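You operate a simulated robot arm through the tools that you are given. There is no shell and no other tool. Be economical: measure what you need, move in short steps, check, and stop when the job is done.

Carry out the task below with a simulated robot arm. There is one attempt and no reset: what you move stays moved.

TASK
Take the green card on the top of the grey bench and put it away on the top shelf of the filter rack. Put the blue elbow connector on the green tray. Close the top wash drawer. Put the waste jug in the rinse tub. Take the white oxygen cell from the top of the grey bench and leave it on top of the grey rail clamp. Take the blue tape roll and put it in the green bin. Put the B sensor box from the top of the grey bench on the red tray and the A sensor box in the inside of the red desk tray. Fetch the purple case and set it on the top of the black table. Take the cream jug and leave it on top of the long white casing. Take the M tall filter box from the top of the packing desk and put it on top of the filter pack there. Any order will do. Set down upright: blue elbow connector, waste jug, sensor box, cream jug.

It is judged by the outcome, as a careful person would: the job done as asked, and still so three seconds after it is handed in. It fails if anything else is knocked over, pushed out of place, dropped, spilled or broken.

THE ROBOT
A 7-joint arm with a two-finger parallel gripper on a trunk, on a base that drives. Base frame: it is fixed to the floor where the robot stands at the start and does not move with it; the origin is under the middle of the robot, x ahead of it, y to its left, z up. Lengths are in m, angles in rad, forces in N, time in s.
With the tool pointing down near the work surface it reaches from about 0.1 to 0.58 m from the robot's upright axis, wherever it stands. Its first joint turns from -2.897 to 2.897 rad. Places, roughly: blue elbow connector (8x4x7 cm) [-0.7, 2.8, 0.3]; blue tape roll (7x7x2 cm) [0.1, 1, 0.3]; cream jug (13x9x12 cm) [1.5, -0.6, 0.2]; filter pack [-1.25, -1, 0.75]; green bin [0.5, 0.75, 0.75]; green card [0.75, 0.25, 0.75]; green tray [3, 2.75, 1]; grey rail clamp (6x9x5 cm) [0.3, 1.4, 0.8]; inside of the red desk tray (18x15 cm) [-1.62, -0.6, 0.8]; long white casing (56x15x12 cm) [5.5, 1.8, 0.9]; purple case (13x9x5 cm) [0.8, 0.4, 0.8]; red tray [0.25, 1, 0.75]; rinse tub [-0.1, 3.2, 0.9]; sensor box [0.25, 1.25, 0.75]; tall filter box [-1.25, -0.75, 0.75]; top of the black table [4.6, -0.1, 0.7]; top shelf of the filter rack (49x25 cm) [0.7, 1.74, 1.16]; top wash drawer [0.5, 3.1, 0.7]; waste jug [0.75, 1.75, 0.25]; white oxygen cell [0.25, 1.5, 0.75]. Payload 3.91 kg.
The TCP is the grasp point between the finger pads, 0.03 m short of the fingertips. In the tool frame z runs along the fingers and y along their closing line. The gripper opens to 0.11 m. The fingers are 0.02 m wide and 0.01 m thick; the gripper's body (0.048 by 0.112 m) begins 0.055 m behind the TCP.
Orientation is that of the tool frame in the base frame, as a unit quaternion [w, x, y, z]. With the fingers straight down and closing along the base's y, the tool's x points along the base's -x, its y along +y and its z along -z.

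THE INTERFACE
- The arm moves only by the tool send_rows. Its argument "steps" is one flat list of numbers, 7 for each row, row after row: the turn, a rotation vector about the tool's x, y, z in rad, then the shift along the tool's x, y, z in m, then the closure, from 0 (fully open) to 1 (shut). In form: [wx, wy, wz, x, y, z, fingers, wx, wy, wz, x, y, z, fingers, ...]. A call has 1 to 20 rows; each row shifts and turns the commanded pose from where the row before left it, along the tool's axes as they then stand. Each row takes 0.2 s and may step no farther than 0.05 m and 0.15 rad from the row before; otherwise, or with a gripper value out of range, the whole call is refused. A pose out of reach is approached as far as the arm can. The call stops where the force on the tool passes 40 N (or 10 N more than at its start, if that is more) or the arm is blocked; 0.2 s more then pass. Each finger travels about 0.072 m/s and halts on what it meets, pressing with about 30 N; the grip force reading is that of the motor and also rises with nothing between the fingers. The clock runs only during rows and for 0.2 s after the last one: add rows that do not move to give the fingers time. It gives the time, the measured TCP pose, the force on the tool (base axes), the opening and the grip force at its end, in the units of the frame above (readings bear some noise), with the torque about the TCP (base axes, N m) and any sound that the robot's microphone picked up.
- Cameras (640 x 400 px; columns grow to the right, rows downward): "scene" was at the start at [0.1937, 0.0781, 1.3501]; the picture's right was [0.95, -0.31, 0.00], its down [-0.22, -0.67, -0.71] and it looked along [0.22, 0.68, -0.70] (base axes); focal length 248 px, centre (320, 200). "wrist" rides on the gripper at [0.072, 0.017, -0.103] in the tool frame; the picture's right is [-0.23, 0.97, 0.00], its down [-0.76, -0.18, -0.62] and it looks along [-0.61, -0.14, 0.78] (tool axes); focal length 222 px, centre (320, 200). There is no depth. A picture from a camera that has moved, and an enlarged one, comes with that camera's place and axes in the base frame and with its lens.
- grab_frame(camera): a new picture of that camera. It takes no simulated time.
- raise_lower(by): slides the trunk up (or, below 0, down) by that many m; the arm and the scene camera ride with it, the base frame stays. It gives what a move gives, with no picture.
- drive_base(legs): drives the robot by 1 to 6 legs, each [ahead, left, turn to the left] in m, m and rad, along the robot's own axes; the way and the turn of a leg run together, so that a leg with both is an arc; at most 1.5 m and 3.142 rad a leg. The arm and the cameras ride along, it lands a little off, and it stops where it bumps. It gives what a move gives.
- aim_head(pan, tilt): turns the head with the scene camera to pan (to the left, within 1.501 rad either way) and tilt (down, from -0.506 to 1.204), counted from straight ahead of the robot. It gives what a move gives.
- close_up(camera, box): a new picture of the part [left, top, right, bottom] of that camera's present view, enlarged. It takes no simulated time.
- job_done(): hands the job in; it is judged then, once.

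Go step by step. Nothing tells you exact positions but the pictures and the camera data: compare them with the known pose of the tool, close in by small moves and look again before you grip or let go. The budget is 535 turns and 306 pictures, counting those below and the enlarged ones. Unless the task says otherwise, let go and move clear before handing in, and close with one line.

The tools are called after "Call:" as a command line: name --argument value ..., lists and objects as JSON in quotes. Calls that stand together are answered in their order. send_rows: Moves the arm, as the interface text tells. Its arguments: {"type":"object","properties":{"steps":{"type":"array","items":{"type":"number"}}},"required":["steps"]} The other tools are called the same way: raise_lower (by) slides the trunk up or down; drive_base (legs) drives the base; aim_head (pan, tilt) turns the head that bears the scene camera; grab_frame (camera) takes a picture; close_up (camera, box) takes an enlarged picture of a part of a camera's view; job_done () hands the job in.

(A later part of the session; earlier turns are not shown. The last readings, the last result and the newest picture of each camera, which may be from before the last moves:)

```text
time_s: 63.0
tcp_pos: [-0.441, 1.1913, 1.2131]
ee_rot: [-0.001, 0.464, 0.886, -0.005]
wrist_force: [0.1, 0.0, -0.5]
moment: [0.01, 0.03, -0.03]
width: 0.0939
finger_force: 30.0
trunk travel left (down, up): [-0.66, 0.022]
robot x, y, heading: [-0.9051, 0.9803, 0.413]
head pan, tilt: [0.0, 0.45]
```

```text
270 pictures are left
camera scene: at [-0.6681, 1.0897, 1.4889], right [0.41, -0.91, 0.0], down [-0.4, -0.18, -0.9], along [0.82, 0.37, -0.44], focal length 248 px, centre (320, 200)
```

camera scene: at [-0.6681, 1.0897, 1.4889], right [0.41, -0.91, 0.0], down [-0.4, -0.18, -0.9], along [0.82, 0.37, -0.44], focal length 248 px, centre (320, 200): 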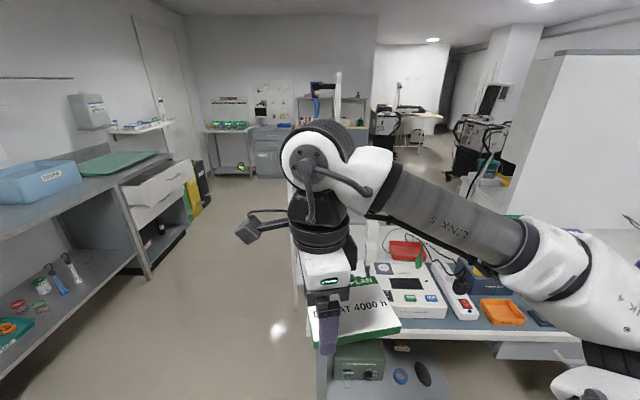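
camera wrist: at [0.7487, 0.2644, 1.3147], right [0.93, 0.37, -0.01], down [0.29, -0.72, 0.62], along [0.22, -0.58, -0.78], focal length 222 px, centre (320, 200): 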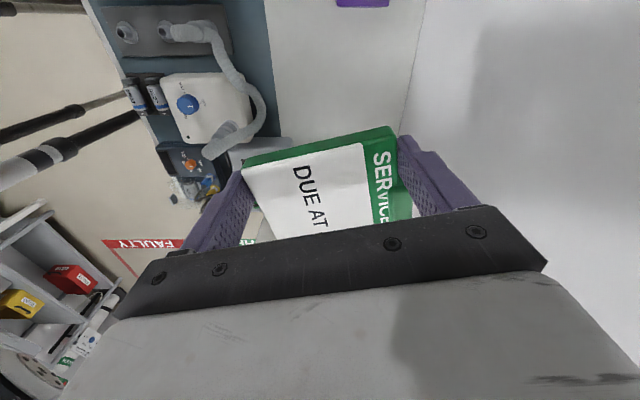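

I see the aisle between the sink counter and the bench end. I move left and turn to look along it.

Call:
drive_base --legs '[[0, 0.9, 0], [0.5, 0, -0.41]]'

Call:
grab_frame --camera "scene"

Call:
aim_head --pan -0.7 --tilt 0.45

Call:
grab_frame --camera "scene"

```text
time_s: 72.8
tcp_pos: [-0.2771, 1.9199, 1.2141]
ee_rot: [-0.003, 0.632, 0.775, -0.004]
wrist_force: [0.3, 0.6, -0.9]
moment: [0.06, 0.03, 0.02]
width: 0.0941
finger_force: 30.1
trunk travel left (down, up): [-0.66, 0.022]
robot x, y, heading: [-0.7834, 1.9087, 0.017]
head pan, tilt: [0.0, 0.45]
```

```text
269 pictures are left
camera scene: at [-0.5259, 1.9148, 1.4888], right [0.02, -1.0, 0.0], down [-0.44, -0.01, -0.9], along [0.9, 0.01, -0.44], focal length 248 px, centre (320, 200)
```

scene: 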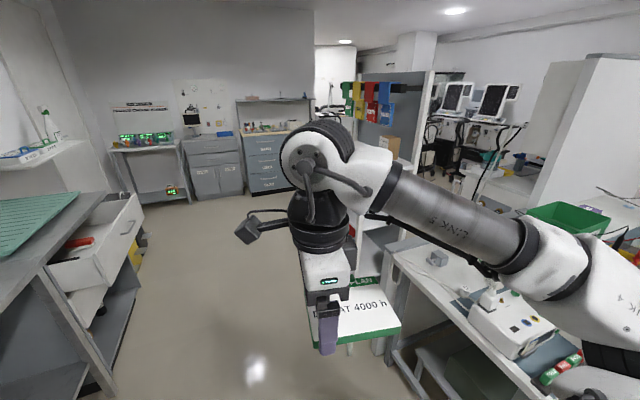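

```text
time_s: 73.9
tcp_pos: [-0.2781, 1.9183, 1.213]
ee_rot: [-0.003, 0.632, 0.775, -0.004]
wrist_force: [-0.1, 0.0, -1.3]
moment: [0.03, 0.05, -0.03]
width: 0.0942
finger_force: 29.5
trunk travel left (down, up): [-0.66, 0.022]
robot x, y, heading: [-0.7868, 1.9094, 0.018]
head pan, tilt: [-0.7, 0.45]
```

```text
268 pictures are left
camera scene: at [-0.5471, 1.8554, 1.4889], right [-0.63, -0.78, 0.0], down [-0.34, 0.27, -0.9], along [0.7, -0.57, -0.44], focal length 248 px, centre (320, 200)
```

scene: 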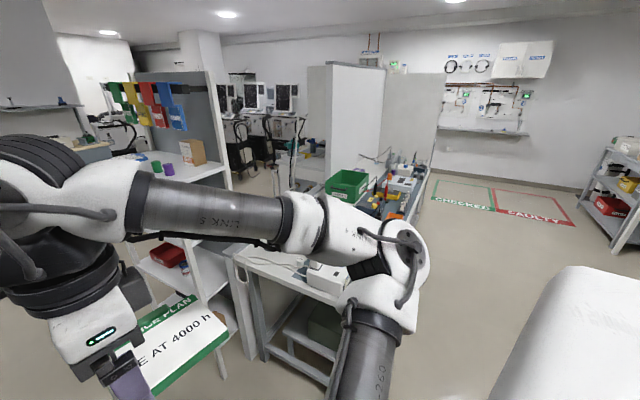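

The rack's top shelf (jars, carton) opens to this aisle. I raise the card and drive into the aisle, then look.

Call:
send_rows --steps '[0, 0, 0, 0, 0, -0.04, 0.6, 0, 0, 0, 0, 0, -0.04, 0.6, 0, 0, 0, 0, 0, -0.04, 0.6, 0, 0, 0, 0, 0, -0.04, 0.6]'

Call:
drive_base --legs '[[0.8, 0.45, 0]]'

Call:
aim_head --pan -0.9 --tilt 0.6

Call:
grab_frame --camera "scene"

Call:
aim_head --pan 0.7 --tilt 0.6

Call:
grab_frame --camera "scene"

```text
time_s: 74.9
tcp_pos: [-0.2772, 1.9207, 1.339]
ee_rot: [-0.016, 0.622, 0.783, 0.007]
wrist_force: [-0.2, 0.1, -0.6]
moment: [0.02, 0.02, 0.03]
width: 0.0941
finger_force: 30.2
out of reach, approached as far as the arm can: row 4
trunk travel left (down, up): [-0.66, 0.022]
robot x, y, heading: [-0.787, 1.9105, 0.016]
head pan, tilt: [-0.7, 0.45]
```

```text
time_s: 79.7
tcp_pos: [0.5172, 2.3783, 1.3379]
ee_rot: [-0.013, 0.623, 0.782, 0.005]
wrist_force: [-0.5, -1.2, -1.0]
moment: [-0.01, 0.03, 0.01]
width: 0.0942
finger_force: 30.4
trunk travel left (down, up): [-0.66, 0.022]
robot x, y, heading: [0.0091, 2.3701, 0.009]
head pan, tilt: [-0.7, 0.45]
```

```text
time_s: 80.5
tcp_pos: [0.5166, 2.3793, 1.3379]
ee_rot: [-0.015, 0.621, 0.784, 0.005]
wrist_force: [-0.1, 0.5, -0.5]
moment: [0.07, 0.0, -0.02]
width: 0.0941
finger_force: 30.2
trunk travel left (down, up): [-0.66, 0.022]
robot x, y, heading: [0.0092, 2.3683, 0.011]
head pan, tilt: [-0.901, 0.6]
```

```text
267 pictures are left
camera scene: at [0.2317, 2.302, 1.4754], right [-0.78, -0.63, 0.0], down [-0.36, 0.44, -0.83], along [0.52, -0.64, -0.56], focal length 248 px, centre (320, 200)
```

scene: 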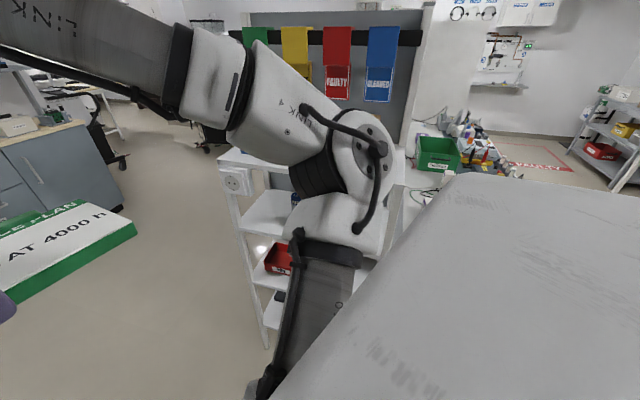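

```text
time_s: 82.1
tcp_pos: [0.5171, 2.3782, 1.3368]
ee_rot: [-0.015, 0.621, 0.784, 0.006]
wrist_force: [0.0, 0.1, -0.8]
moment: [0.03, 0.0, 0.02]
width: 0.094
finger_force: 29.5
trunk travel left (down, up): [-0.66, 0.022]
robot x, y, heading: [0.012, 2.3669, 0.01]
head pan, tilt: [0.7, 0.6]
```

```text
266 pictures are left
camera scene: at [0.2433, 2.4283, 1.4754], right [0.65, -0.76, 0.0], down [-0.43, -0.37, -0.83], along [0.63, 0.54, -0.56], focal length 248 px, centre (320, 200)
```

scene: 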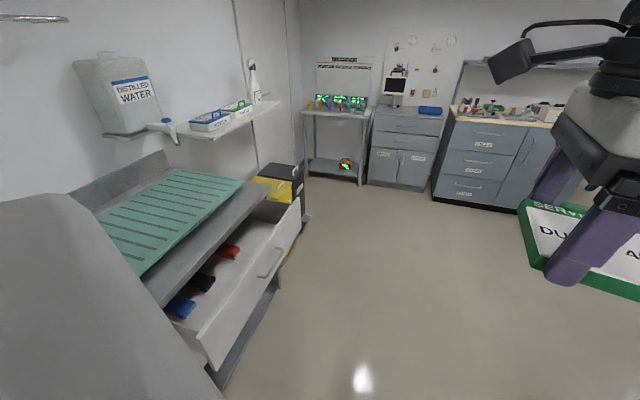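

The room is consistently rotated ~0.37 rad. Shelf front edge runs (0.41,1.76)→(0.93,1.95). I'll turn to face the rack.

Call:
drive_base --legs '[[0.4, 0.05, 0], [0, 0, -1.2]]'

Call:
aim_head --pan 0.0 --tilt 0.6

Call:
grab_frame --camera "scene"

Call:
grab_frame --camera "wrist"

```text
time_s: 87.7
tcp_pos: [0.6055, 1.9524, 1.3378]
ee_rot: [-0.009, 0.955, 0.298, 0.014]
wrist_force: [0.2, 0.0, -1.7]
moment: [-0.01, -0.04, 0.01]
width: 0.0943
finger_force: 29.5
trunk travel left (down, up): [-0.66, 0.022]
robot x, y, heading: [0.4118, 2.4248, -1.186]
head pan, tilt: [0.7, 0.6]
```

```text
time_s: 88.8
tcp_pos: [0.6069, 1.9523, 1.3378]
ee_rot: [-0.009, 0.954, 0.299, 0.015]
wrist_force: [0.4, -0.9, -1.0]
moment: [0.03, 0.01, 0.01]
width: 0.0942
finger_force: 30.5
trunk travel left (down, up): [-0.66, 0.022]
robot x, y, heading: [0.4097, 2.4234, -1.182]
head pan, tilt: [0.0, 0.6]
```

```text
265 pictures are left
camera scene: at [0.5056, 2.1842, 1.4754], right [-0.93, -0.38, 0.0], down [-0.21, 0.52, -0.83], along [0.31, -0.76, -0.56], focal length 248 px, centre (320, 200)
```

scene: 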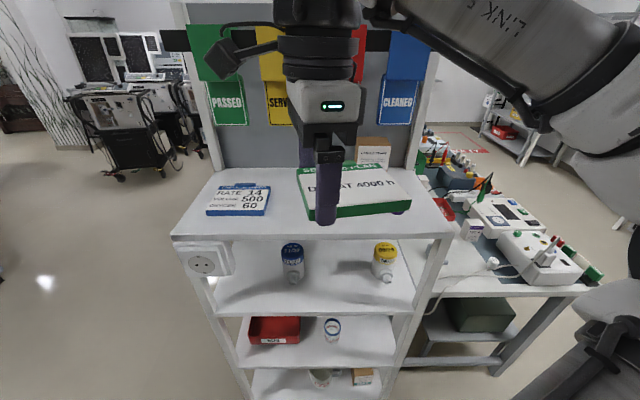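

```text
264 pictures are left
camera wrist: at [0.6725, 1.9773, 1.4436], right [0.37, -0.93, -0.02], down [-0.74, -0.3, 0.6], along [-0.56, -0.21, -0.8], focal length 222 px, centre (320, 200)
```

wrist: 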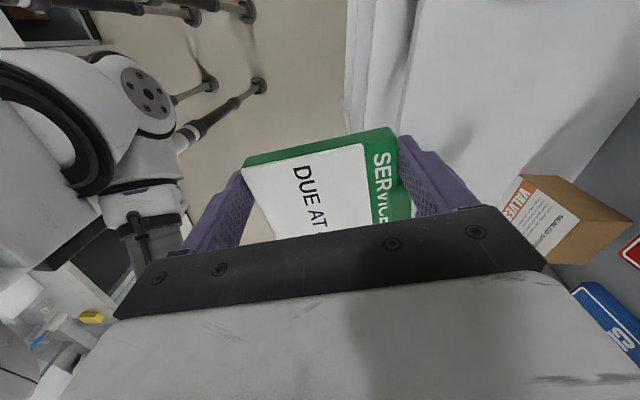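

The shelf holds a blue card at left and a carton at back right; jars may hide behind the held card. I align the card with the shelf and shift it left to see.

Call:
send_rows --steps '[0, 0, 0.1, 0.045, 0, 0, 0.6, 0, 0, 0.1, 0.045, 0, 0, 0.6, 0, 0, 0, 0.045, 0, 0, 0.6]'

Call:
grab_frame --camera "scene"

Call:
grab_frame --camera "wrist"

```text
time_s: 89.6
tcp_pos: [0.7264, 2.0179, 1.3421]
ee_rot: [-0.011, 0.979, 0.201, 0.012]
wrist_force: [0.4, 1.0, -1.5]
moment: [0.04, 0.01, -0.04]
width: 0.0942
finger_force: 29.9
trunk travel left (down, up): [-0.66, 0.022]
robot x, y, heading: [0.4087, 2.4225, -1.184]
head pan, tilt: [0.0, 0.6]
```

```text
263 pictures are left
camera scene: at [0.507, 2.1843, 1.4753], right [-0.93, -0.38, 0.0], down [-0.21, 0.52, -0.82], along [0.31, -0.76, -0.57], focal length 248 px, centre (320, 200)
```

scene: 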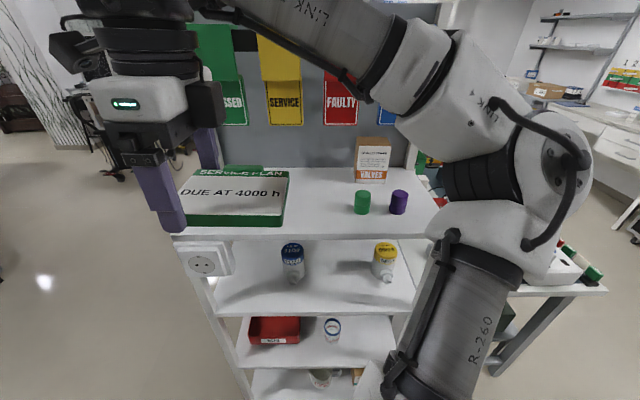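

```text
262 pictures are left
camera wrist: at [0.7964, 2.0279, 1.4481], right [0.17, -0.98, -0.02], down [-0.78, -0.15, 0.6], along [-0.6, -0.09, -0.8], focal length 222 px, centre (320, 200)
```

wrist: 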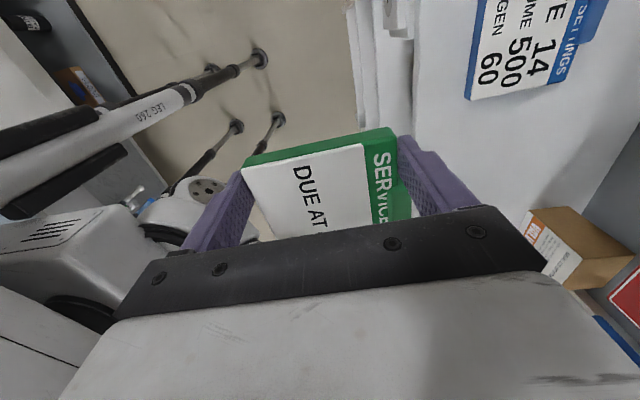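

Free spot between the blue card and green jar. I move the card over it.

Call:
send_rows --steps '[-0.017, -0.028, 0, -0.0146, 0.045, 0, 0.6, 0, 0, 0, -0.0146, 0.045, 0, 0.6, 0, 0, 0, -0.0146, 0.045, 0, 0.6, 0, 0, 0, -0.0146, 0.045, 0, 0.6, 0, 0, 0, -0.0146, 0.045, 0, 0.6, 0, 0, 0, 0, 0, 0.04, 0.6, 0, 0, 0, 0, 0, 0.04, 0.6]'

Call:
grab_frame --camera "scene"

Call:
grab_frame --camera "wrist"

```text
time_s: 90.8
tcp_pos: [0.7424, 1.8089, 1.327]
ee_rot: [0.0, 0.978, 0.21, -0.004]
wrist_force: [-13.0, 19.2, -8.5]
moment: [-1.54, -1.31, -0.63]
width: 0.0941
finger_force: 30.3
out of reach, approached as far as the arm can: row 1, 2, 3, 4, 5
trunk travel left (down, up): [-0.66, 0.022]
robot x, y, heading: [0.4115, 2.4254, -1.182]
head pan, tilt: [0.0, 0.6]
stopped in row 5: the force on the tool passed its limit at 79 N (the readings are from after the stop); the commanded pose is now the measured one
```

```text
261 pictures are left
camera scene: at [0.5036, 2.187, 1.476], right [-0.93, -0.38, 0.0], down [-0.21, 0.52, -0.83], along [0.31, -0.77, -0.56], focal length 248 px, centre (320, 200)
```

scene: 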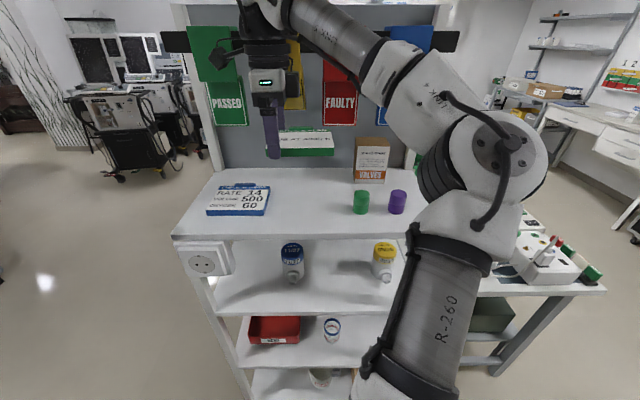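

```text
260 pictures are left
camera wrist: at [0.8155, 1.8228, 1.4298], right [0.19, -0.98, 0.0], down [-0.76, -0.15, 0.63], along [-0.62, -0.12, -0.78], focal length 222 px, centre (320, 200)
```

wrist: 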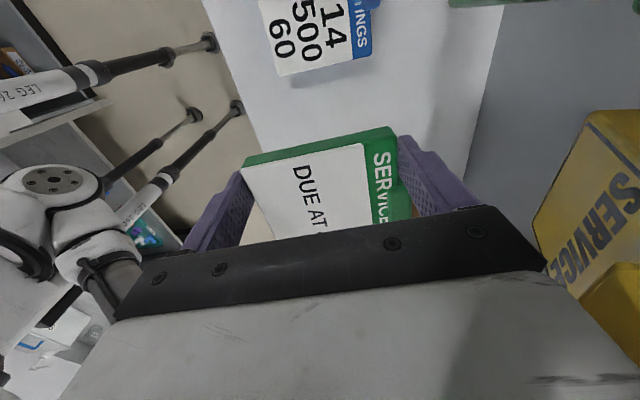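

The hand met the tag rail at the back. I back off and rotate 90° so the hand stays at the shelf's front with the card pointing inwards.

Call:
send_rows --steps '[0, 0, 0, 0, -0.04, 0, 0.6, 0, 0, 0, 0, -0.045, 0, 0.6, 0, 0, 0, 0, -0.045, 0, 0.6, 0, 0, -0.143, 0, 0, 0, 0.6, 0, 0, -0.143, 0, 0, 0, 0.6, 0, 0, -0.143, 0, 0, 0, 0.6, 0, 0, -0.143, 0, 0, 0, 0.6, 0, 0, -0.143, 0, 0, 0, 0.6, 0, 0, -0.143, 0, 0, 0, 0.6, 0, 0, -0.143, 0, 0, 0, 0.6, 0, 0, -0.143, 0, 0, 0, 0.6, 0, 0, -0.143, 0, 0, 0, 0.6, 0, 0, -0.143, 0, 0, 0, 0.6, 0, 0, -0.143, 0, 0, 0, 0.6]'

Call:
grab_frame --camera "scene"

Call:
grab_frame --camera "wrist"

```text
time_s: 93.8
tcp_pos: [0.6912, 1.9236, 1.3256]
ee_rot: [-0.005, 0.543, 0.84, -0.001]
wrist_force: [0.0, 0.1, 0.4]
moment: [0.0, -0.01, 0.0]
width: 0.0942
finger_force: 30.5
trunk travel left (down, up): [-0.66, 0.022]
robot x, y, heading: [0.4064, 2.4189, -1.191]
head pan, tilt: [0.0, 0.6]
```

```text
259 pictures are left
camera scene: at [0.5055, 2.1843, 1.4754], right [-0.93, -0.38, 0.0], down [-0.21, 0.52, -0.83], along [0.31, -0.76, -0.56], focal length 248 px, centre (320, 200)
```

scene: 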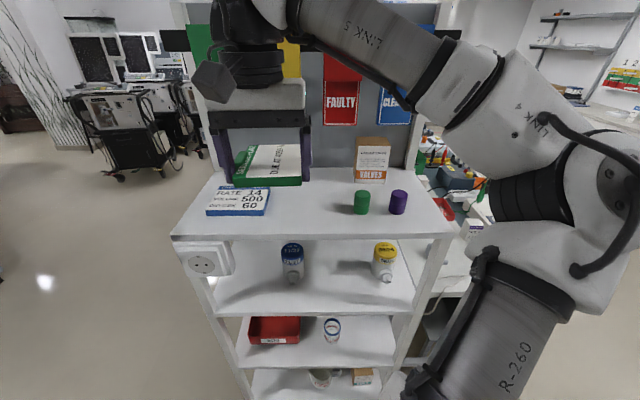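

```text
258 pictures are left
camera wrist: at [0.6771, 1.9956, 1.4285], right [0.98, 0.19, -0.01], down [0.16, -0.77, 0.62], along [0.11, -0.61, -0.78], focal length 222 px, centre (320, 200)
```

wrist: 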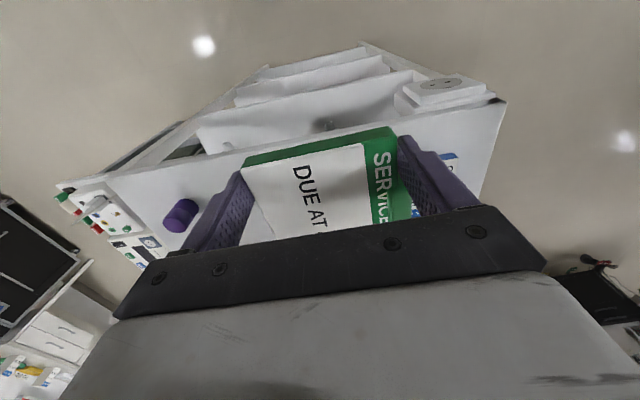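

Call:
send_rows --steps '[0, 0, 0, -0.034, -0.032, 0, 0.6, 0, 0, 0, -0.034, -0.031, 0, 0.6, 0, 0, 0, 0, 0, 0.03, 0.6, 0, 0, 0, 0, 0, 0.03, 0.6]'

Call:
grab_frame --camera "scene"

Call:
grab_frame --camera "wrist"

```text
time_s: 94.8
tcp_pos: [0.6617, 1.8366, 1.2638]
ee_rot: [-0.003, 0.544, 0.839, -0.001]
wrist_force: [-0.8, 0.3, -0.2]
moment: [0.01, 0.02, 0.06]
width: 0.0941
finger_force: 29.6
trunk travel left (down, up): [-0.66, 0.022]
robot x, y, heading: [0.4101, 2.424, -1.185]
head pan, tilt: [0.0, 0.6]
```

```text
257 pictures are left
camera scene: at [0.5055, 2.1839, 1.4753], right [-0.93, -0.38, 0.0], down [-0.21, 0.52, -0.82], along [0.31, -0.76, -0.57], focal length 248 px, centre (320, 200)
```

scene: 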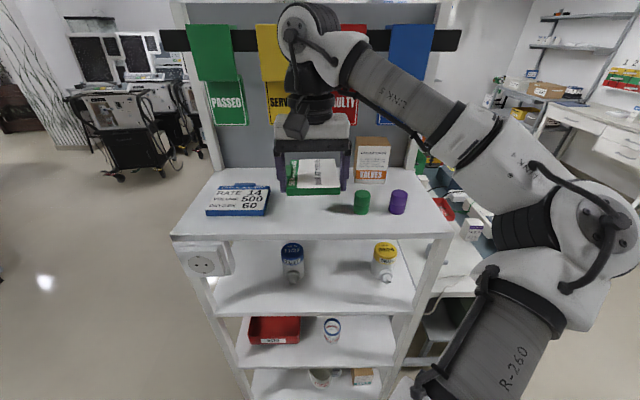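

```text
256 pictures are left
camera wrist: at [0.6469, 1.9076, 1.3681], right [0.98, 0.19, -0.01], down [0.15, -0.77, 0.62], along [0.11, -0.61, -0.78], focal length 222 px, centre (320, 200)
```

wrist: 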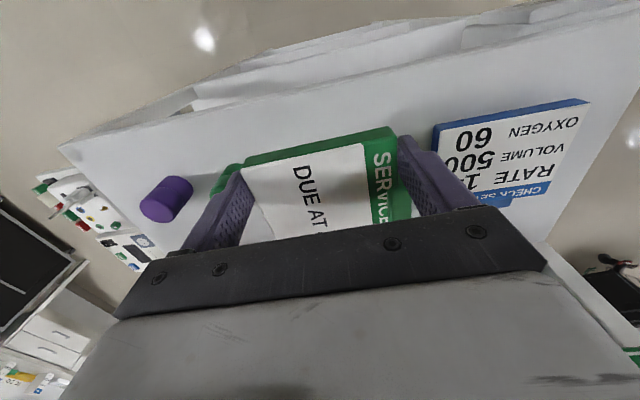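

Clear of jar and blue card with a small shift left. Descend.

Call:
send_rows --steps '[0, 0, 0, 0.004, 0.012, 0.02, 0.6, 0, 0, 0, 0, 0, 0.02, 0.6, 0, 0, 0, 0, 0, 0.015, 0.6]'

Call:
grab_frame --camera "wrist"

```text
time_s: 95.6
tcp_pos: [0.6702, 1.8437, 1.2091]
ee_rot: [-0.005, 0.544, 0.839, -0.001]
wrist_force: [1.0, 0.3, -0.7]
moment: [0.02, 0.0, 0.02]
width: 0.0939
finger_force: 30.2
trunk travel left (down, up): [-0.66, 0.022]
robot x, y, heading: [0.4116, 2.4267, -1.182]
head pan, tilt: [0.0, 0.6]
```

```text
255 pictures are left
camera wrist: at [0.6564, 1.9166, 1.3131], right [0.98, 0.19, -0.01], down [0.15, -0.77, 0.62], along [0.11, -0.61, -0.78], focal length 222 px, centre (320, 200)
```

wrist: 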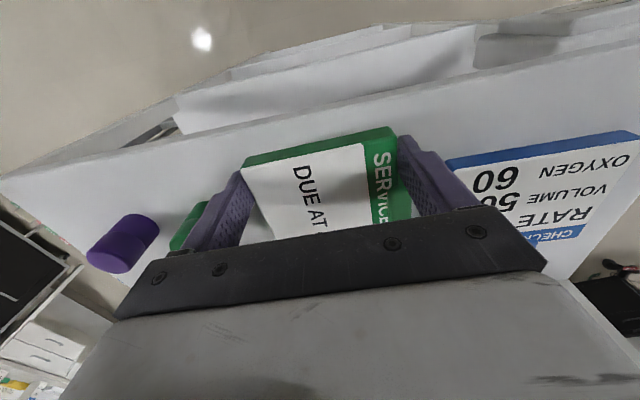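

Call:
send_rows --steps '[0, 0, 0, 0, 0, 0.006, 0.6, 0, 0, 0, 0, 0, 0.006, 0.6]'

```text
time_s: 96.2
tcp_pos: [0.671, 1.844, 1.197]
ee_rot: [-0.004, 0.544, 0.839, -0.002]
wrist_force: [0.2, 0.7, -0.8]
moment: [0.03, 0.01, -0.03]
width: 0.0941
finger_force: 29.6
trunk travel left (down, up): [-0.66, 0.022]
robot x, y, heading: [0.4104, 2.4212, -1.181]
head pan, tilt: [0.0, 0.6]
```

Call:
send_rows --steps '[0, 0, 0, 0, 0, 0.004, 0.6, 0, 0, 0, 0, 0, 0.003, 0.6]'

```text
time_s: 96.8
tcp_pos: [0.6706, 1.8454, 1.1906]
ee_rot: [-0.003, 0.545, 0.839, -0.002]
wrist_force: [0.6, -1.1, 7.4]
moment: [-0.61, -0.69, -0.07]
width: 0.0942
finger_force: 30.2
trunk travel left (down, up): [-0.66, 0.022]
robot x, y, heading: [0.4092, 2.4241, -1.179]
head pan, tilt: [0.0, 0.6]
```

Contact with the shelf. Release and rise.

Call:
send_rows --steps '[0, 0, 0, 0, 0, 0.001, 0.6, 0, 0, 0, 0, 0, 0, 0.1, 0, 0, 0, 0, 0, 0, 0, 0, 0, 0, 0, 0, 0, 0, 0, 0, 0, 0, 0, -0.03, 0, 0, 0, 0, 0, 0, -0.04, 0, 0, 0, 0, 0, 0, -0.04, 0, 0, 0, 0, 0.04, 0, -0.02, 0]'

Call:
grab_frame --camera "wrist"

Call:
grab_frame --camera "scene"

```text
time_s: 98.6
tcp_pos: [0.6543, 1.8809, 1.3187]
ee_rot: [-0.004, 0.543, 0.84, -0.001]
wrist_force: [-0.6, 0.3, 0.5]
moment: [-0.05, -0.01, -0.01]
width: 0.1101
finger_force: 0.1
trunk travel left (down, up): [-0.66, 0.022]
robot x, y, heading: [0.4101, 2.4265, -1.183]
head pan, tilt: [0.0, 0.6]
```

```text
254 pictures are left
camera wrist: at [0.6398, 1.9539, 1.4237], right [0.98, 0.19, -0.01], down [0.15, -0.77, 0.62], along [0.11, -0.61, -0.78], focal length 222 px, centre (320, 200)
```

wrist: 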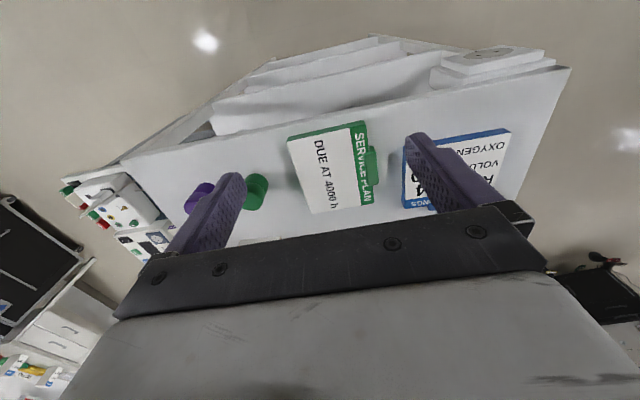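

```text
253 pictures are left
camera scene: at [0.5048, 2.1854, 1.4756], right [-0.93, -0.38, 0.0], down [-0.21, 0.52, -0.83], along [0.31, -0.77, -0.56], focal length 248 px, centre (320, 200)
```

scene: 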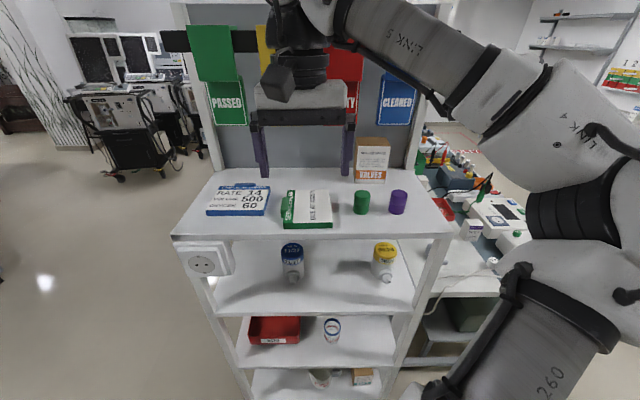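

Card placed. Now look at the lower shelves for the waste jug.

Call:
aim_head --pan 0.0 --tilt 0.95

Call:
grab_frame --camera "scene"

```text
time_s: 99.4
tcp_pos: [0.6557, 1.8804, 1.3182]
ee_rot: [-0.004, 0.544, 0.839, -0.001]
wrist_force: [0.3, -0.4, 0.3]
moment: [-0.01, -0.01, -0.02]
width: 0.11
finger_force: 0.0
trunk travel left (down, up): [-0.66, 0.022]
robot x, y, heading: [0.4086, 2.4227, -1.188]
head pan, tilt: [0.0, 0.949]
```

```text
252 pictures are left
camera scene: at [0.4996, 2.199, 1.4471], right [-0.93, -0.38, 0.0], down [-0.31, 0.75, -0.58], along [0.22, -0.54, -0.81], focal length 248 px, centre (320, 200)
```

scene: 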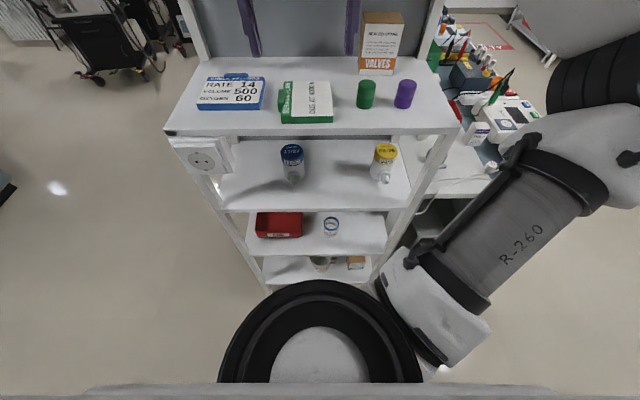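

The jug is likely on the lowest shelf. I retract the arm, lower the trunk and look in.

Call:
send_rows --steps '[0, 0, 0, 0.04, 0, 0, 0, 0, 0, 0, 0.04, 0, 0, 0, 0, 0, 0, 0.04, 0, 0, 0, 0, 0, 0, 0.04, 0, 0, 0, 0, 0, 0, 0.03, 0, 0, 0]'

Call:
drive_base --legs '[[-0.12, 0, 0]]'

Call:
raise_lower --by -0.55

Call:
aim_head --pan 0.15 --tilt 0.7

Call:
grab_frame --camera "scene"

Call:
grab_frame --camera "wrist"

```text
time_s: 100.6
tcp_pos: [0.5765, 2.0556, 1.3213]
ee_rot: [-0.004, 0.54, 0.842, 0.002]
wrist_force: [0.8, -0.3, 0.2]
moment: [-0.01, -0.01, 0.04]
width: 0.1098
finger_force: 0.1
trunk travel left (down, up): [-0.66, 0.022]
robot x, y, heading: [0.4113, 2.4215, -1.188]
head pan, tilt: [0.0, 0.949]
```

```text
time_s: 101.8
tcp_pos: [0.5316, 2.1648, 1.3211]
ee_rot: [-0.001, 0.54, 0.842, 0.002]
wrist_force: [0.4, 0.1, 0.5]
moment: [-0.04, -0.03, 0.01]
width: 0.1099
finger_force: 0.1
trunk travel left (down, up): [-0.66, 0.022]
robot x, y, heading: [0.3647, 2.5376, -1.184]
head pan, tilt: [0.0, 0.949]
```

```text
refused: -0.55 is not a number from -0.4 to 0.4
```

```text
time_s: 102.6
tcp_pos: [0.5317, 2.1641, 1.3194]
ee_rot: [-0.002, 0.54, 0.842, 0.003]
wrist_force: [0.1, -0.7, -1.0]
moment: [-0.03, -0.06, -0.02]
width: 0.1101
finger_force: 0.1
trunk travel left (down, up): [-0.66, 0.022]
robot x, y, heading: [0.3631, 2.5321, -1.186]
head pan, tilt: [0.15, 0.7]
```

```text
251 pictures are left
camera scene: at [0.4714, 2.3026, 1.4667], right [-0.86, -0.51, 0.0], down [-0.33, 0.55, -0.76], along [0.39, -0.66, -0.64], focal length 248 px, centre (320, 200)
```

scene: 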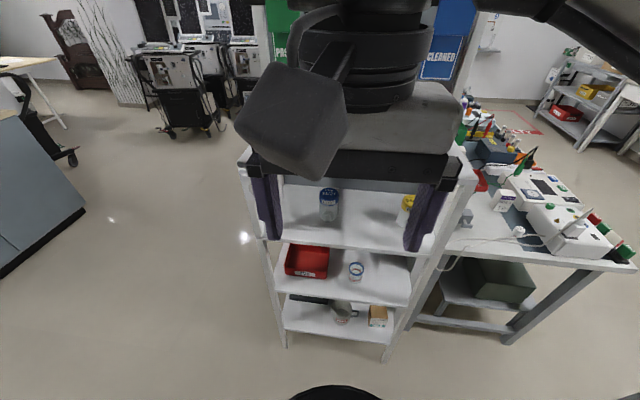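

```text
250 pictures are left
camera wrist: at [0.5165, 2.2353, 1.4249], right [0.98, 0.2, 0.0], down [0.16, -0.77, 0.62], along [0.12, -0.6, -0.79], focal length 222 px, centre (320, 200)
```

wrist: 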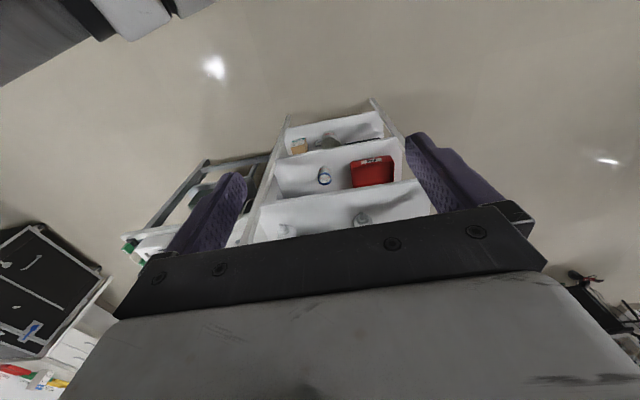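

Call:
raise_lower --by -0.4

Call:
aim_head --pan 0.05 --tilt 0.6

Call:
grab_frame --camera "scene"

Call:
grab_frame --camera "wrist"

```text
time_s: 106.4
tcp_pos: [0.5319, 2.1634, 0.9204]
ee_rot: [-0.002, 0.539, 0.842, 0.004]
wrist_force: [0.6, -0.5, 0.2]
moment: [0.01, -0.02, 0.03]
width: 0.1098
finger_force: 0.0
trunk travel left (down, up): [-0.26, 0.422]
robot x, y, heading: [0.3635, 2.5351, -1.184]
head pan, tilt: [0.15, 0.7]
```

```text
time_s: 107.1
tcp_pos: [0.5317, 2.1641, 0.9209]
ee_rot: [-0.002, 0.541, 0.841, 0.004]
wrist_force: [0.0, 0.8, -0.2]
moment: [-0.02, -0.01, 0.03]
width: 0.1099
finger_force: 0.1
trunk travel left (down, up): [-0.26, 0.422]
robot x, y, heading: [0.3649, 2.5372, -1.182]
head pan, tilt: [0.051, 0.6]
```

```text
249 pictures are left
camera scene: at [0.4654, 2.2956, 1.0753], right [-0.91, -0.42, 0.0], down [-0.24, 0.51, -0.82], along [0.35, -0.75, -0.57], focal length 248 px, centre (320, 200)
```

scene: 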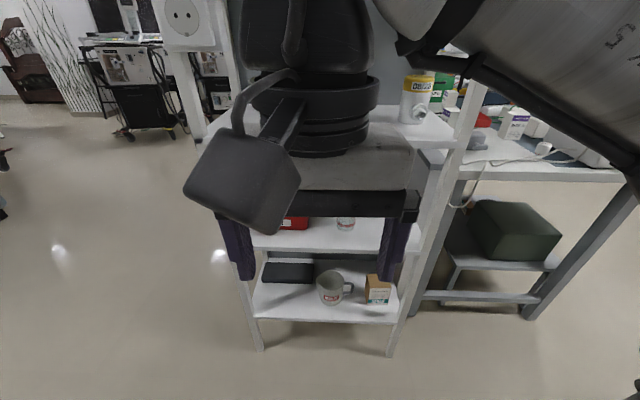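

```text
248 pictures are left
camera wrist: at [0.5165, 2.2352, 1.0249], right [0.98, 0.2, 0.0], down [0.16, -0.77, 0.62], along [0.12, -0.6, -0.79], focal length 222 px, centre (320, 200)
```

wrist: 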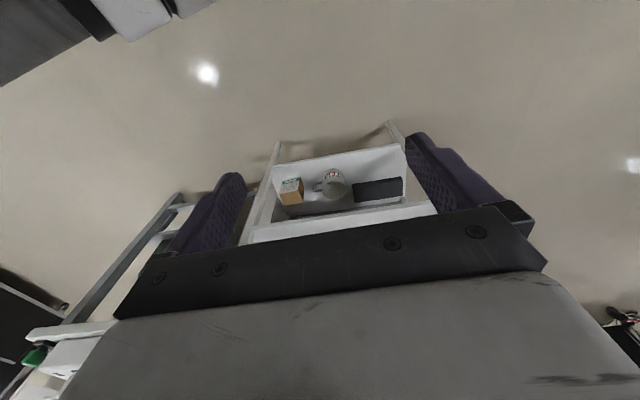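

Call:
close_up --camera "scene" --box '[230, 220, 430, 345]'

Call:
close_up --camera "wrist" --box '[250, 130, 430, 240]'

```text
3.20 times, centred on (330, 282) of scene
camera zoom: at [0.4654, 2.2956, 1.0753], right [-0.91, -0.42, 0.0], down [-0.24, 0.51, -0.82], along [0.35, -0.75, -0.57], focal length 792 px, centre (288, -64)
```

zoom: 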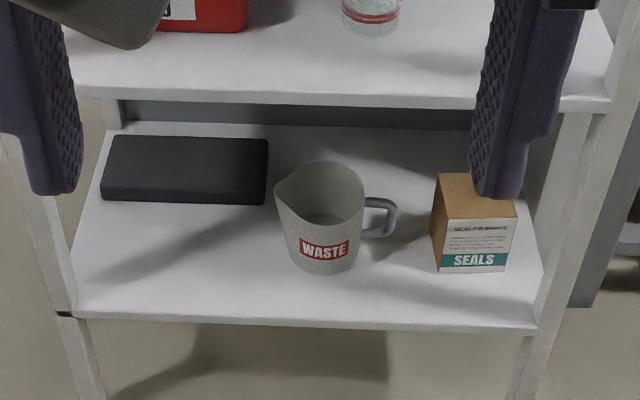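

```text
3.56 times, centred on (340, 185) of wrist
camera zoom: at [0.5165, 2.2352, 1.0249], right [0.98, 0.2, 0.0], down [0.16, -0.77, 0.62], along [0.12, -0.6, -0.79], focal length 790 px, centre (249, 253)
```

zoom: 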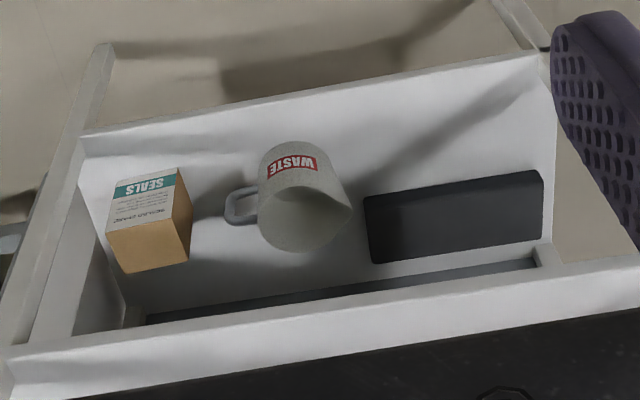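

The WASTE jug is on the bottom shelf, handle to the right. I'll grip its body at a yaw that avoids the handle, tool pitched 45°. First orient the tool in the free aisle.

Call:
send_rows --steps '[0, 0, 0.145, 0, 0.01, 0, 0, 0, 0, 0.145, 0, 0.01, 0, 0, 0, 0, 0.145, 0, 0.01, 0, 0, 0, 0, 0.145, 0, 0.01, 0, 0, 0, -0.131, 0, 0, 0, 0, 0, 0, -0.131, 0, 0, 0, 0, 0, 0, -0.131, 0, 0, 0, 0, 0, 0, -0.131, 0, 0, 0, 0, 0, 0, -0.131, 0, 0, 0, 0, 0, 0, -0.131, 0, 0, 0, 0, 0]'

Call:
raise_lower --by -0.255

Call:
grab_frame --camera "wrist"

Call:
grab_frame --camera "scene"

```text
time_s: 109.3
tcp_pos: [0.5543, 2.1473, 0.867]
ee_rot: [0.256, 0.68, 0.628, -0.277]
wrist_force: [-0.5, -1.6, 0.2]
moment: [0.02, 0.01, 0.02]
width: 0.1097
finger_force: 0.0
out of reach, approached as far as the arm can: row 6, 7, 8, 9, 10
trunk travel left (down, up): [-0.26, 0.422]
robot x, y, heading: [0.3676, 2.5329, -1.187]
head pan, tilt: [0.051, 0.6]
```

```text
time_s: 112.1
tcp_pos: [0.5529, 2.1499, 0.6777]
ee_rot: [0.261, 0.683, 0.626, -0.272]
wrist_force: [0.4, 0.1, -0.8]
moment: [0.02, 0.0, 0.01]
width: 0.1101
finger_force: 0.1
trunk travel left (down, up): [-0.067, 0.616]
robot x, y, heading: [0.3653, 2.5338, -1.187]
head pan, tilt: [0.051, 0.6]
stopped: the arm was blocked; the commanded pose is now the measured one
```

```text
245 pictures are left
camera wrist: at [0.5784, 2.2715, 0.7029], right [0.96, -0.24, 0.17], down [-0.2, -0.1, 0.97], along [-0.22, -0.97, -0.14], focal length 222 px, centre (320, 200)
```

wrist: 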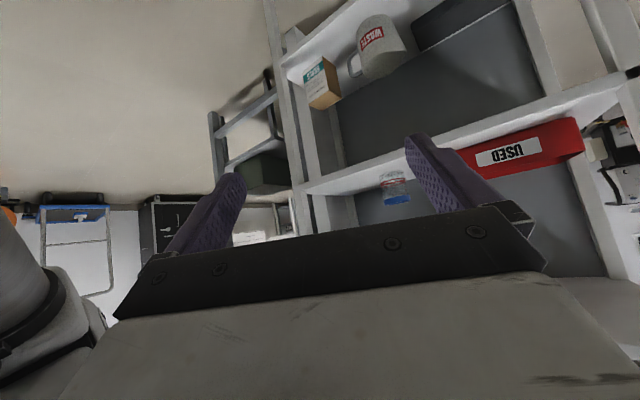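

```text
244 pictures are left
camera scene: at [0.4643, 2.2993, 0.8854], right [-0.91, -0.42, 0.0], down [-0.24, 0.51, -0.83], along [0.35, -0.75, -0.56], focal length 248 px, centre (320, 200)
```

scene: 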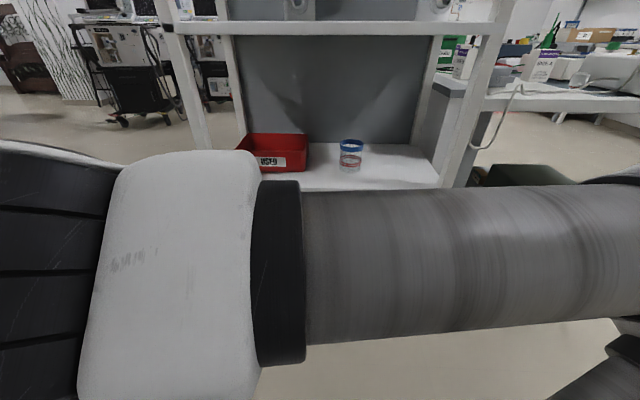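

Lowering is blocked by the folded arm; I need more room behind. I'll close the wash drawer first: raise the trunk, level the tool and turn around.

Call:
raise_lower --by 0.4

Call:
raise_lower --by 0.2

Call:
send_rows --steps '[0, 0.131, 0, 0, 0, 0, 0, 0, 0.131, 0, 0, 0, 0, 0, 0, 0.131, 0, 0, 0, 0, 0, 0, 0.131, 0, 0, 0, 0, 0, 0, 0.131, 0, 0, 0, 0, 0, 0, 0.131, 0, 0, 0, 0, 0, 0, 0, -0.145, 0, 0, 0, 0, 0, 0, -0.145, 0, 0, 0, 0, 0, 0, -0.145, 0, 0, 0, 0, 0, 0, -0.145, 0, 0, 0, 0]'

Call:
grab_frame --camera "scene"

```text
time_s: 116.0
tcp_pos: [0.5527, 2.1472, 1.0743]
ee_rot: [0.257, 0.684, 0.627, -0.272]
wrist_force: [-1.2, -0.8, 0.6]
moment: [0.02, -0.01, 0.03]
width: 0.1099
finger_force: 0.0
trunk travel left (down, up): [-0.467, 0.216]
robot x, y, heading: [0.3621, 2.5338, -1.189]
head pan, tilt: [0.051, 0.6]
```

```text
time_s: 118.1
tcp_pos: [0.5535, 2.1476, 1.2749]
ee_rot: [0.257, 0.683, 0.627, -0.271]
wrist_force: [-0.7, 0.0, 0.3]
moment: [-0.01, -0.01, 0.0]
width: 0.11
finger_force: 0.1
trunk travel left (down, up): [-0.667, 0.016]
robot x, y, heading: [0.3645, 2.532, -1.184]
head pan, tilt: [0.051, 0.6]
```

```text
time_s: 120.3
tcp_pos: [0.5525, 2.147, 1.2737]
ee_rot: [0.0, 0.511, 0.859, 0.011]
wrist_force: [-0.2, -0.5, 0.1]
moment: [0.02, -0.03, -0.04]
width: 0.1099
finger_force: 0.0
trunk travel left (down, up): [-0.667, 0.016]
robot x, y, heading: [0.3671, 2.5331, -1.189]
head pan, tilt: [0.051, 0.6]
```

```text
243 pictures are left
camera scene: at [0.4654, 2.2955, 1.482], right [-0.91, -0.42, 0.0], down [-0.24, 0.51, -0.83], along [0.35, -0.75, -0.56], focal length 248 px, centre (320, 200)
```

scene: 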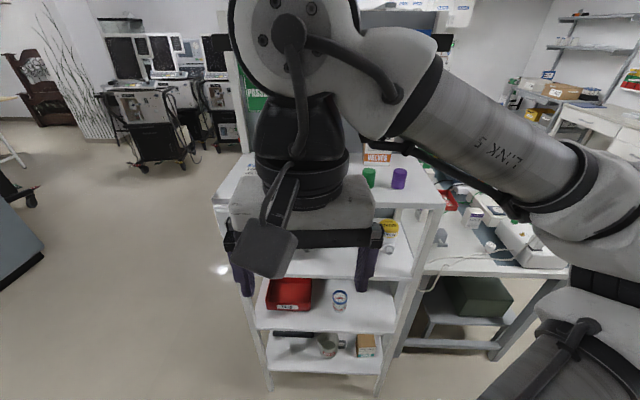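

Call:
drive_base --legs '[[0.15, 0, 0], [0, 0, 1.57], [0, 0, 1.57]]'

Call:
aim_head --pan 0.0 --tilt 0.7

Call:
grab_frame --camera "scene"

Call:
grab_frame --camera "wrist"

```text
time_s: 129.6
tcp_pos: [0.2348, 2.7779, 1.2743]
ee_rot: [0.011, 0.859, -0.512, 0.0]
wrist_force: [-1.0, 0.2, -0.5]
moment: [-0.02, 0.0, 0.0]
width: 0.11
finger_force: 0.0
trunk travel left (down, up): [-0.667, 0.016]
robot x, y, heading: [0.4188, 2.3922, 1.96]
head pan, tilt: [0.051, 0.6]
```

```text
time_s: 130.2
tcp_pos: [0.235, 2.7783, 1.2738]
ee_rot: [0.011, 0.859, -0.512, 0.0]
wrist_force: [0.1, 0.4, 0.6]
moment: [0.01, -0.03, 0.04]
width: 0.1099
finger_force: 0.0
trunk travel left (down, up): [-0.667, 0.016]
robot x, y, heading: [0.4214, 2.3913, 1.961]
head pan, tilt: [0.0, 0.7]
```

```text
242 pictures are left
camera scene: at [0.3249, 2.6291, 1.4734], right [0.93, 0.38, 0.0], down [0.24, -0.6, -0.77], along [-0.29, 0.71, -0.64], focal length 248 px, centre (320, 200)
```

scene: 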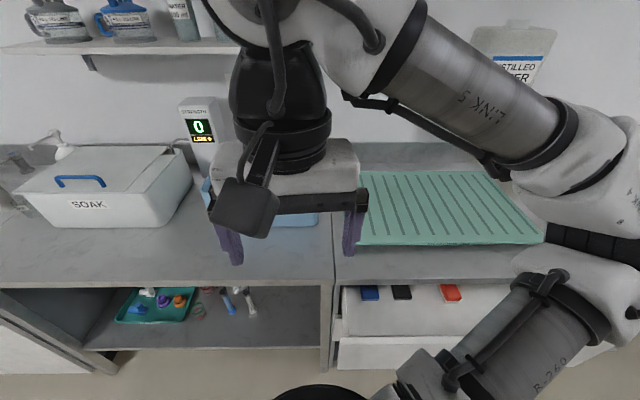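

```text
241 pictures are left
camera wrist: at [0.2546, 2.7074, 1.3792], right [-0.96, -0.26, 0.02], down [-0.2, 0.77, 0.61], along [-0.17, 0.59, -0.79], focal length 222 px, centre (320, 200)
```

wrist: 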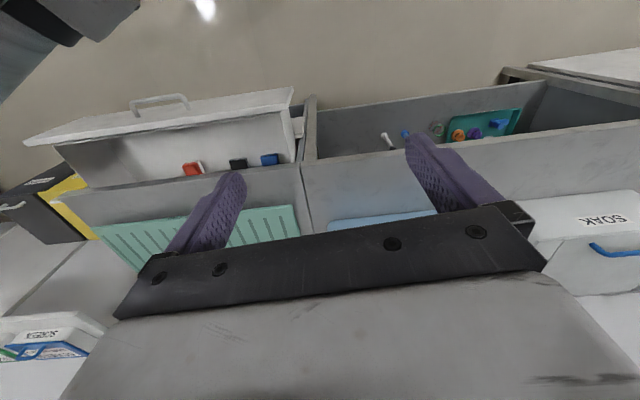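

Drawer (open ~0.17 m) front centre is about (0.63, 3.0). I move right to face it, and prepare a closed, forward-pitched gripper.

Call:
drive_base --legs '[[-0.1, -0.4, 0]]'

Call:
send_rows --steps '[0, -0.14, 0, 0, 0, 0, 1, 0, -0.14, 0, 0, 0, 0, 1, 0, -0.14, 0, 0, 0, 0, 1, 0, -0.14, 0, 0, 0, 0, 1, 0, -0.14, 0, 0, 0, 0, 1, 0, -0.14, 0, 0, 0, 0, 1, 0, -0.14, 0, 0, 0, 0, 1]'

Call:
grab_frame --camera "scene"

Call:
grab_frame --camera "wrist"

```text
time_s: 133.9
tcp_pos: [0.6432, 2.8375, 1.2748]
ee_rot: [0.011, 0.859, -0.511, 0.0]
wrist_force: [-0.8, -0.5, -0.6]
moment: [0.0, -0.03, 0.03]
width: 0.1096
finger_force: 0.0
trunk travel left (down, up): [-0.667, 0.016]
robot x, y, heading: [0.8329, 2.4522, 1.956]
head pan, tilt: [0.0, 0.7]
```

```text
time_s: 135.5
tcp_pos: [0.638, 2.8479, 1.3023]
ee_rot: [-0.22, 0.763, -0.467, -0.39]
wrist_force: [-0.5, 0.3, -0.7]
moment: [-0.01, -0.01, 0.0]
width: 0.0
finger_force: 29.9
out of reach, approached as far as the arm can: row 6, 7
trunk travel left (down, up): [-0.667, 0.016]
robot x, y, heading: [0.8302, 2.4516, 1.959]
head pan, tilt: [0.0, 0.7]
```

```text
240 pictures are left
camera scene: at [0.7334, 2.6893, 1.4733], right [0.93, 0.38, 0.0], down [0.24, -0.6, -0.76], along [-0.29, 0.71, -0.64], focal length 248 px, centre (320, 200)
```

scene: 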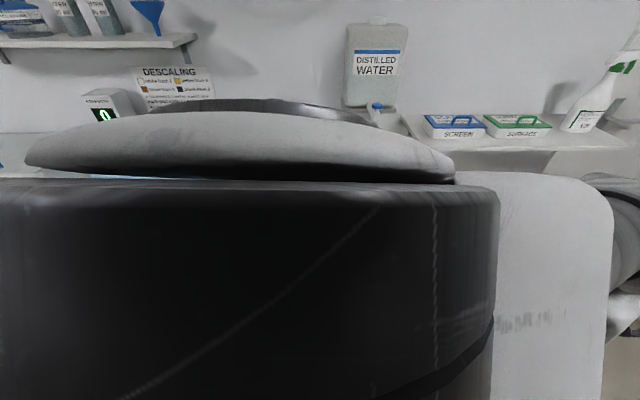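

```text
239 pictures are left
camera wrist: at [0.6825, 2.7278, 1.3073], right [-0.92, -0.33, 0.21], down [0.2, 0.06, 0.98], along [-0.34, 0.94, 0.01], focal length 222 px, centre (320, 200)
```

wrist: 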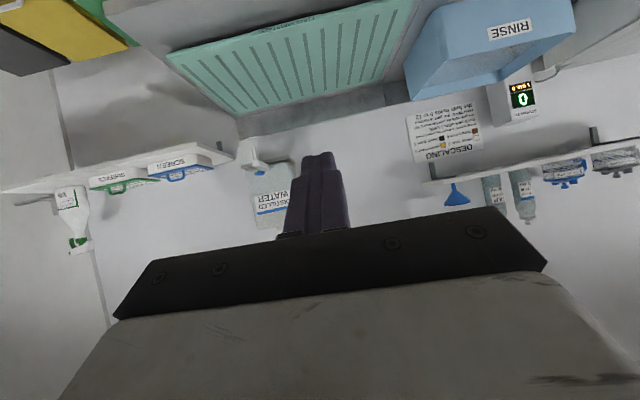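

Call:
raise_lower --by -0.4

Call:
grab_frame --camera "wrist"

```text
time_s: 139.3
tcp_pos: [0.6393, 2.8467, 0.9028]
ee_rot: [-0.221, 0.764, -0.466, -0.387]
wrist_force: [0.2, -0.4, -0.9]
moment: [-0.02, -0.02, -0.01]
width: 0.0
finger_force: 30.5
trunk travel left (down, up): [-0.267, 0.416]
robot x, y, heading: [0.8339, 2.4519, 1.961]
head pan, tilt: [0.0, 0.7]
```

```text
238 pictures are left
camera wrist: at [0.682, 2.7271, 0.9085], right [-0.92, -0.33, 0.2], down [0.2, 0.06, 0.98], along [-0.34, 0.94, 0.01], focal length 222 px, centre (320, 200)
```

wrist: 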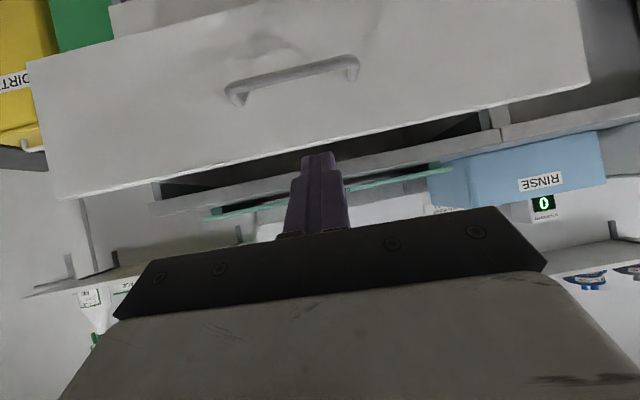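

The drawer front spans z≈0.70–0.85 with handle at 0.76. I go to z≈0.83 and approach, pushing above the handle.

Call:
send_rows --steps '[0, 0, 0, 0.03, 0, 0.0225, 1, 0, 0, 0, 0.03, 0, 0.0225, 1, 0, 0, 0, -0.024, -0.003, 0.032, 1, 0, 0, 0, -0.024, -0.003, 0.032, 1]'

Call:
grab_frame --camera "wrist"

Call:
grab_frame --camera "scene"

```text
time_s: 140.3
tcp_pos: [0.6059, 2.9148, 0.9124]
ee_rot: [-0.232, 0.759, -0.455, -0.404]
wrist_force: [0.2, 0.8, 0.2]
moment: [-0.01, 0.02, 0.0]
width: 0.0
finger_force: 30.4
out of reach, approached as far as the arm can: row 1, 2
trunk travel left (down, up): [-0.267, 0.416]
robot x, y, heading: [0.8336, 2.4513, 1.958]
head pan, tilt: [0.0, 0.7]
```

```text
237 pictures are left
camera wrist: at [0.6511, 2.7951, 0.9112], right [-0.91, -0.35, 0.2], down [0.21, 0.02, 0.98], along [-0.35, 0.94, 0.06], focal length 222 px, centre (320, 200)
```

wrist: 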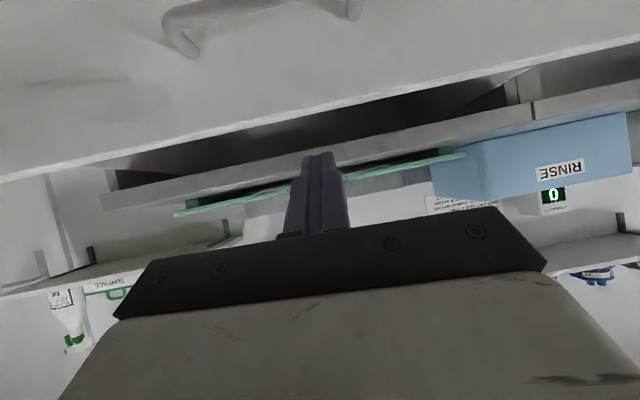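

```text
236 pictures are left
camera scene: at [0.7335, 2.689, 1.0734], right [0.93, 0.38, 0.0], down [0.24, -0.6, -0.76], along [-0.29, 0.71, -0.64], focal length 248 px, centre (320, 200)
```

scene: 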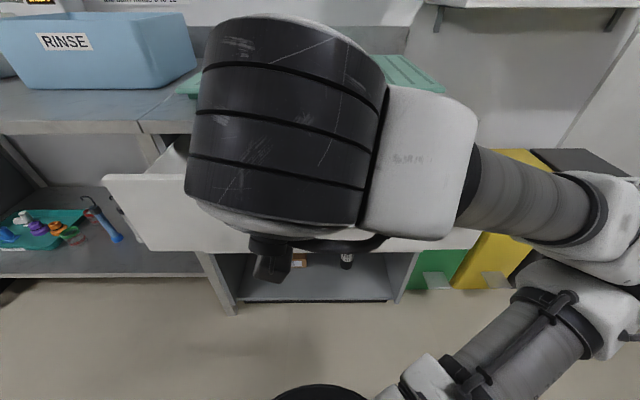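

Call:
raise_lower --by -0.1

Call:
grab_frame --camera "wrist"

```text
time_s: 141.7
tcp_pos: [0.6067, 2.9138, 0.8121]
ee_rot: [-0.23, 0.759, -0.456, -0.404]
wrist_force: [-0.8, 0.4, 0.1]
moment: [-0.03, 0.0, -0.01]
width: 0.0
finger_force: 30.2
trunk travel left (down, up): [-0.167, 0.516]
robot x, y, heading: [0.8318, 2.4553, 1.958]
head pan, tilt: [0.0, 0.7]
```

```text
235 pictures are left
camera wrist: at [0.6513, 2.7952, 0.8115], right [-0.91, -0.35, 0.2], down [0.21, 0.02, 0.98], along [-0.35, 0.94, 0.05], focal length 222 px, centre (320, 200)
```

wrist: 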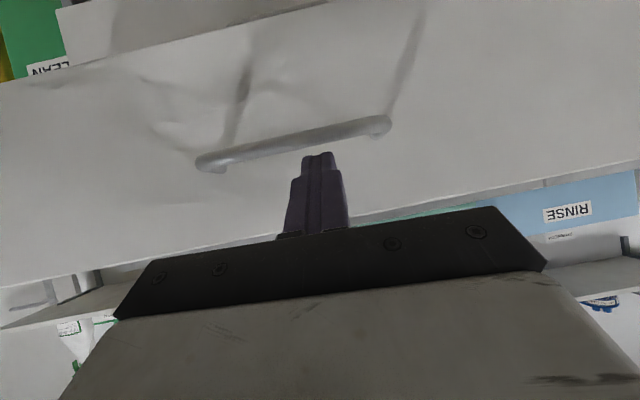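

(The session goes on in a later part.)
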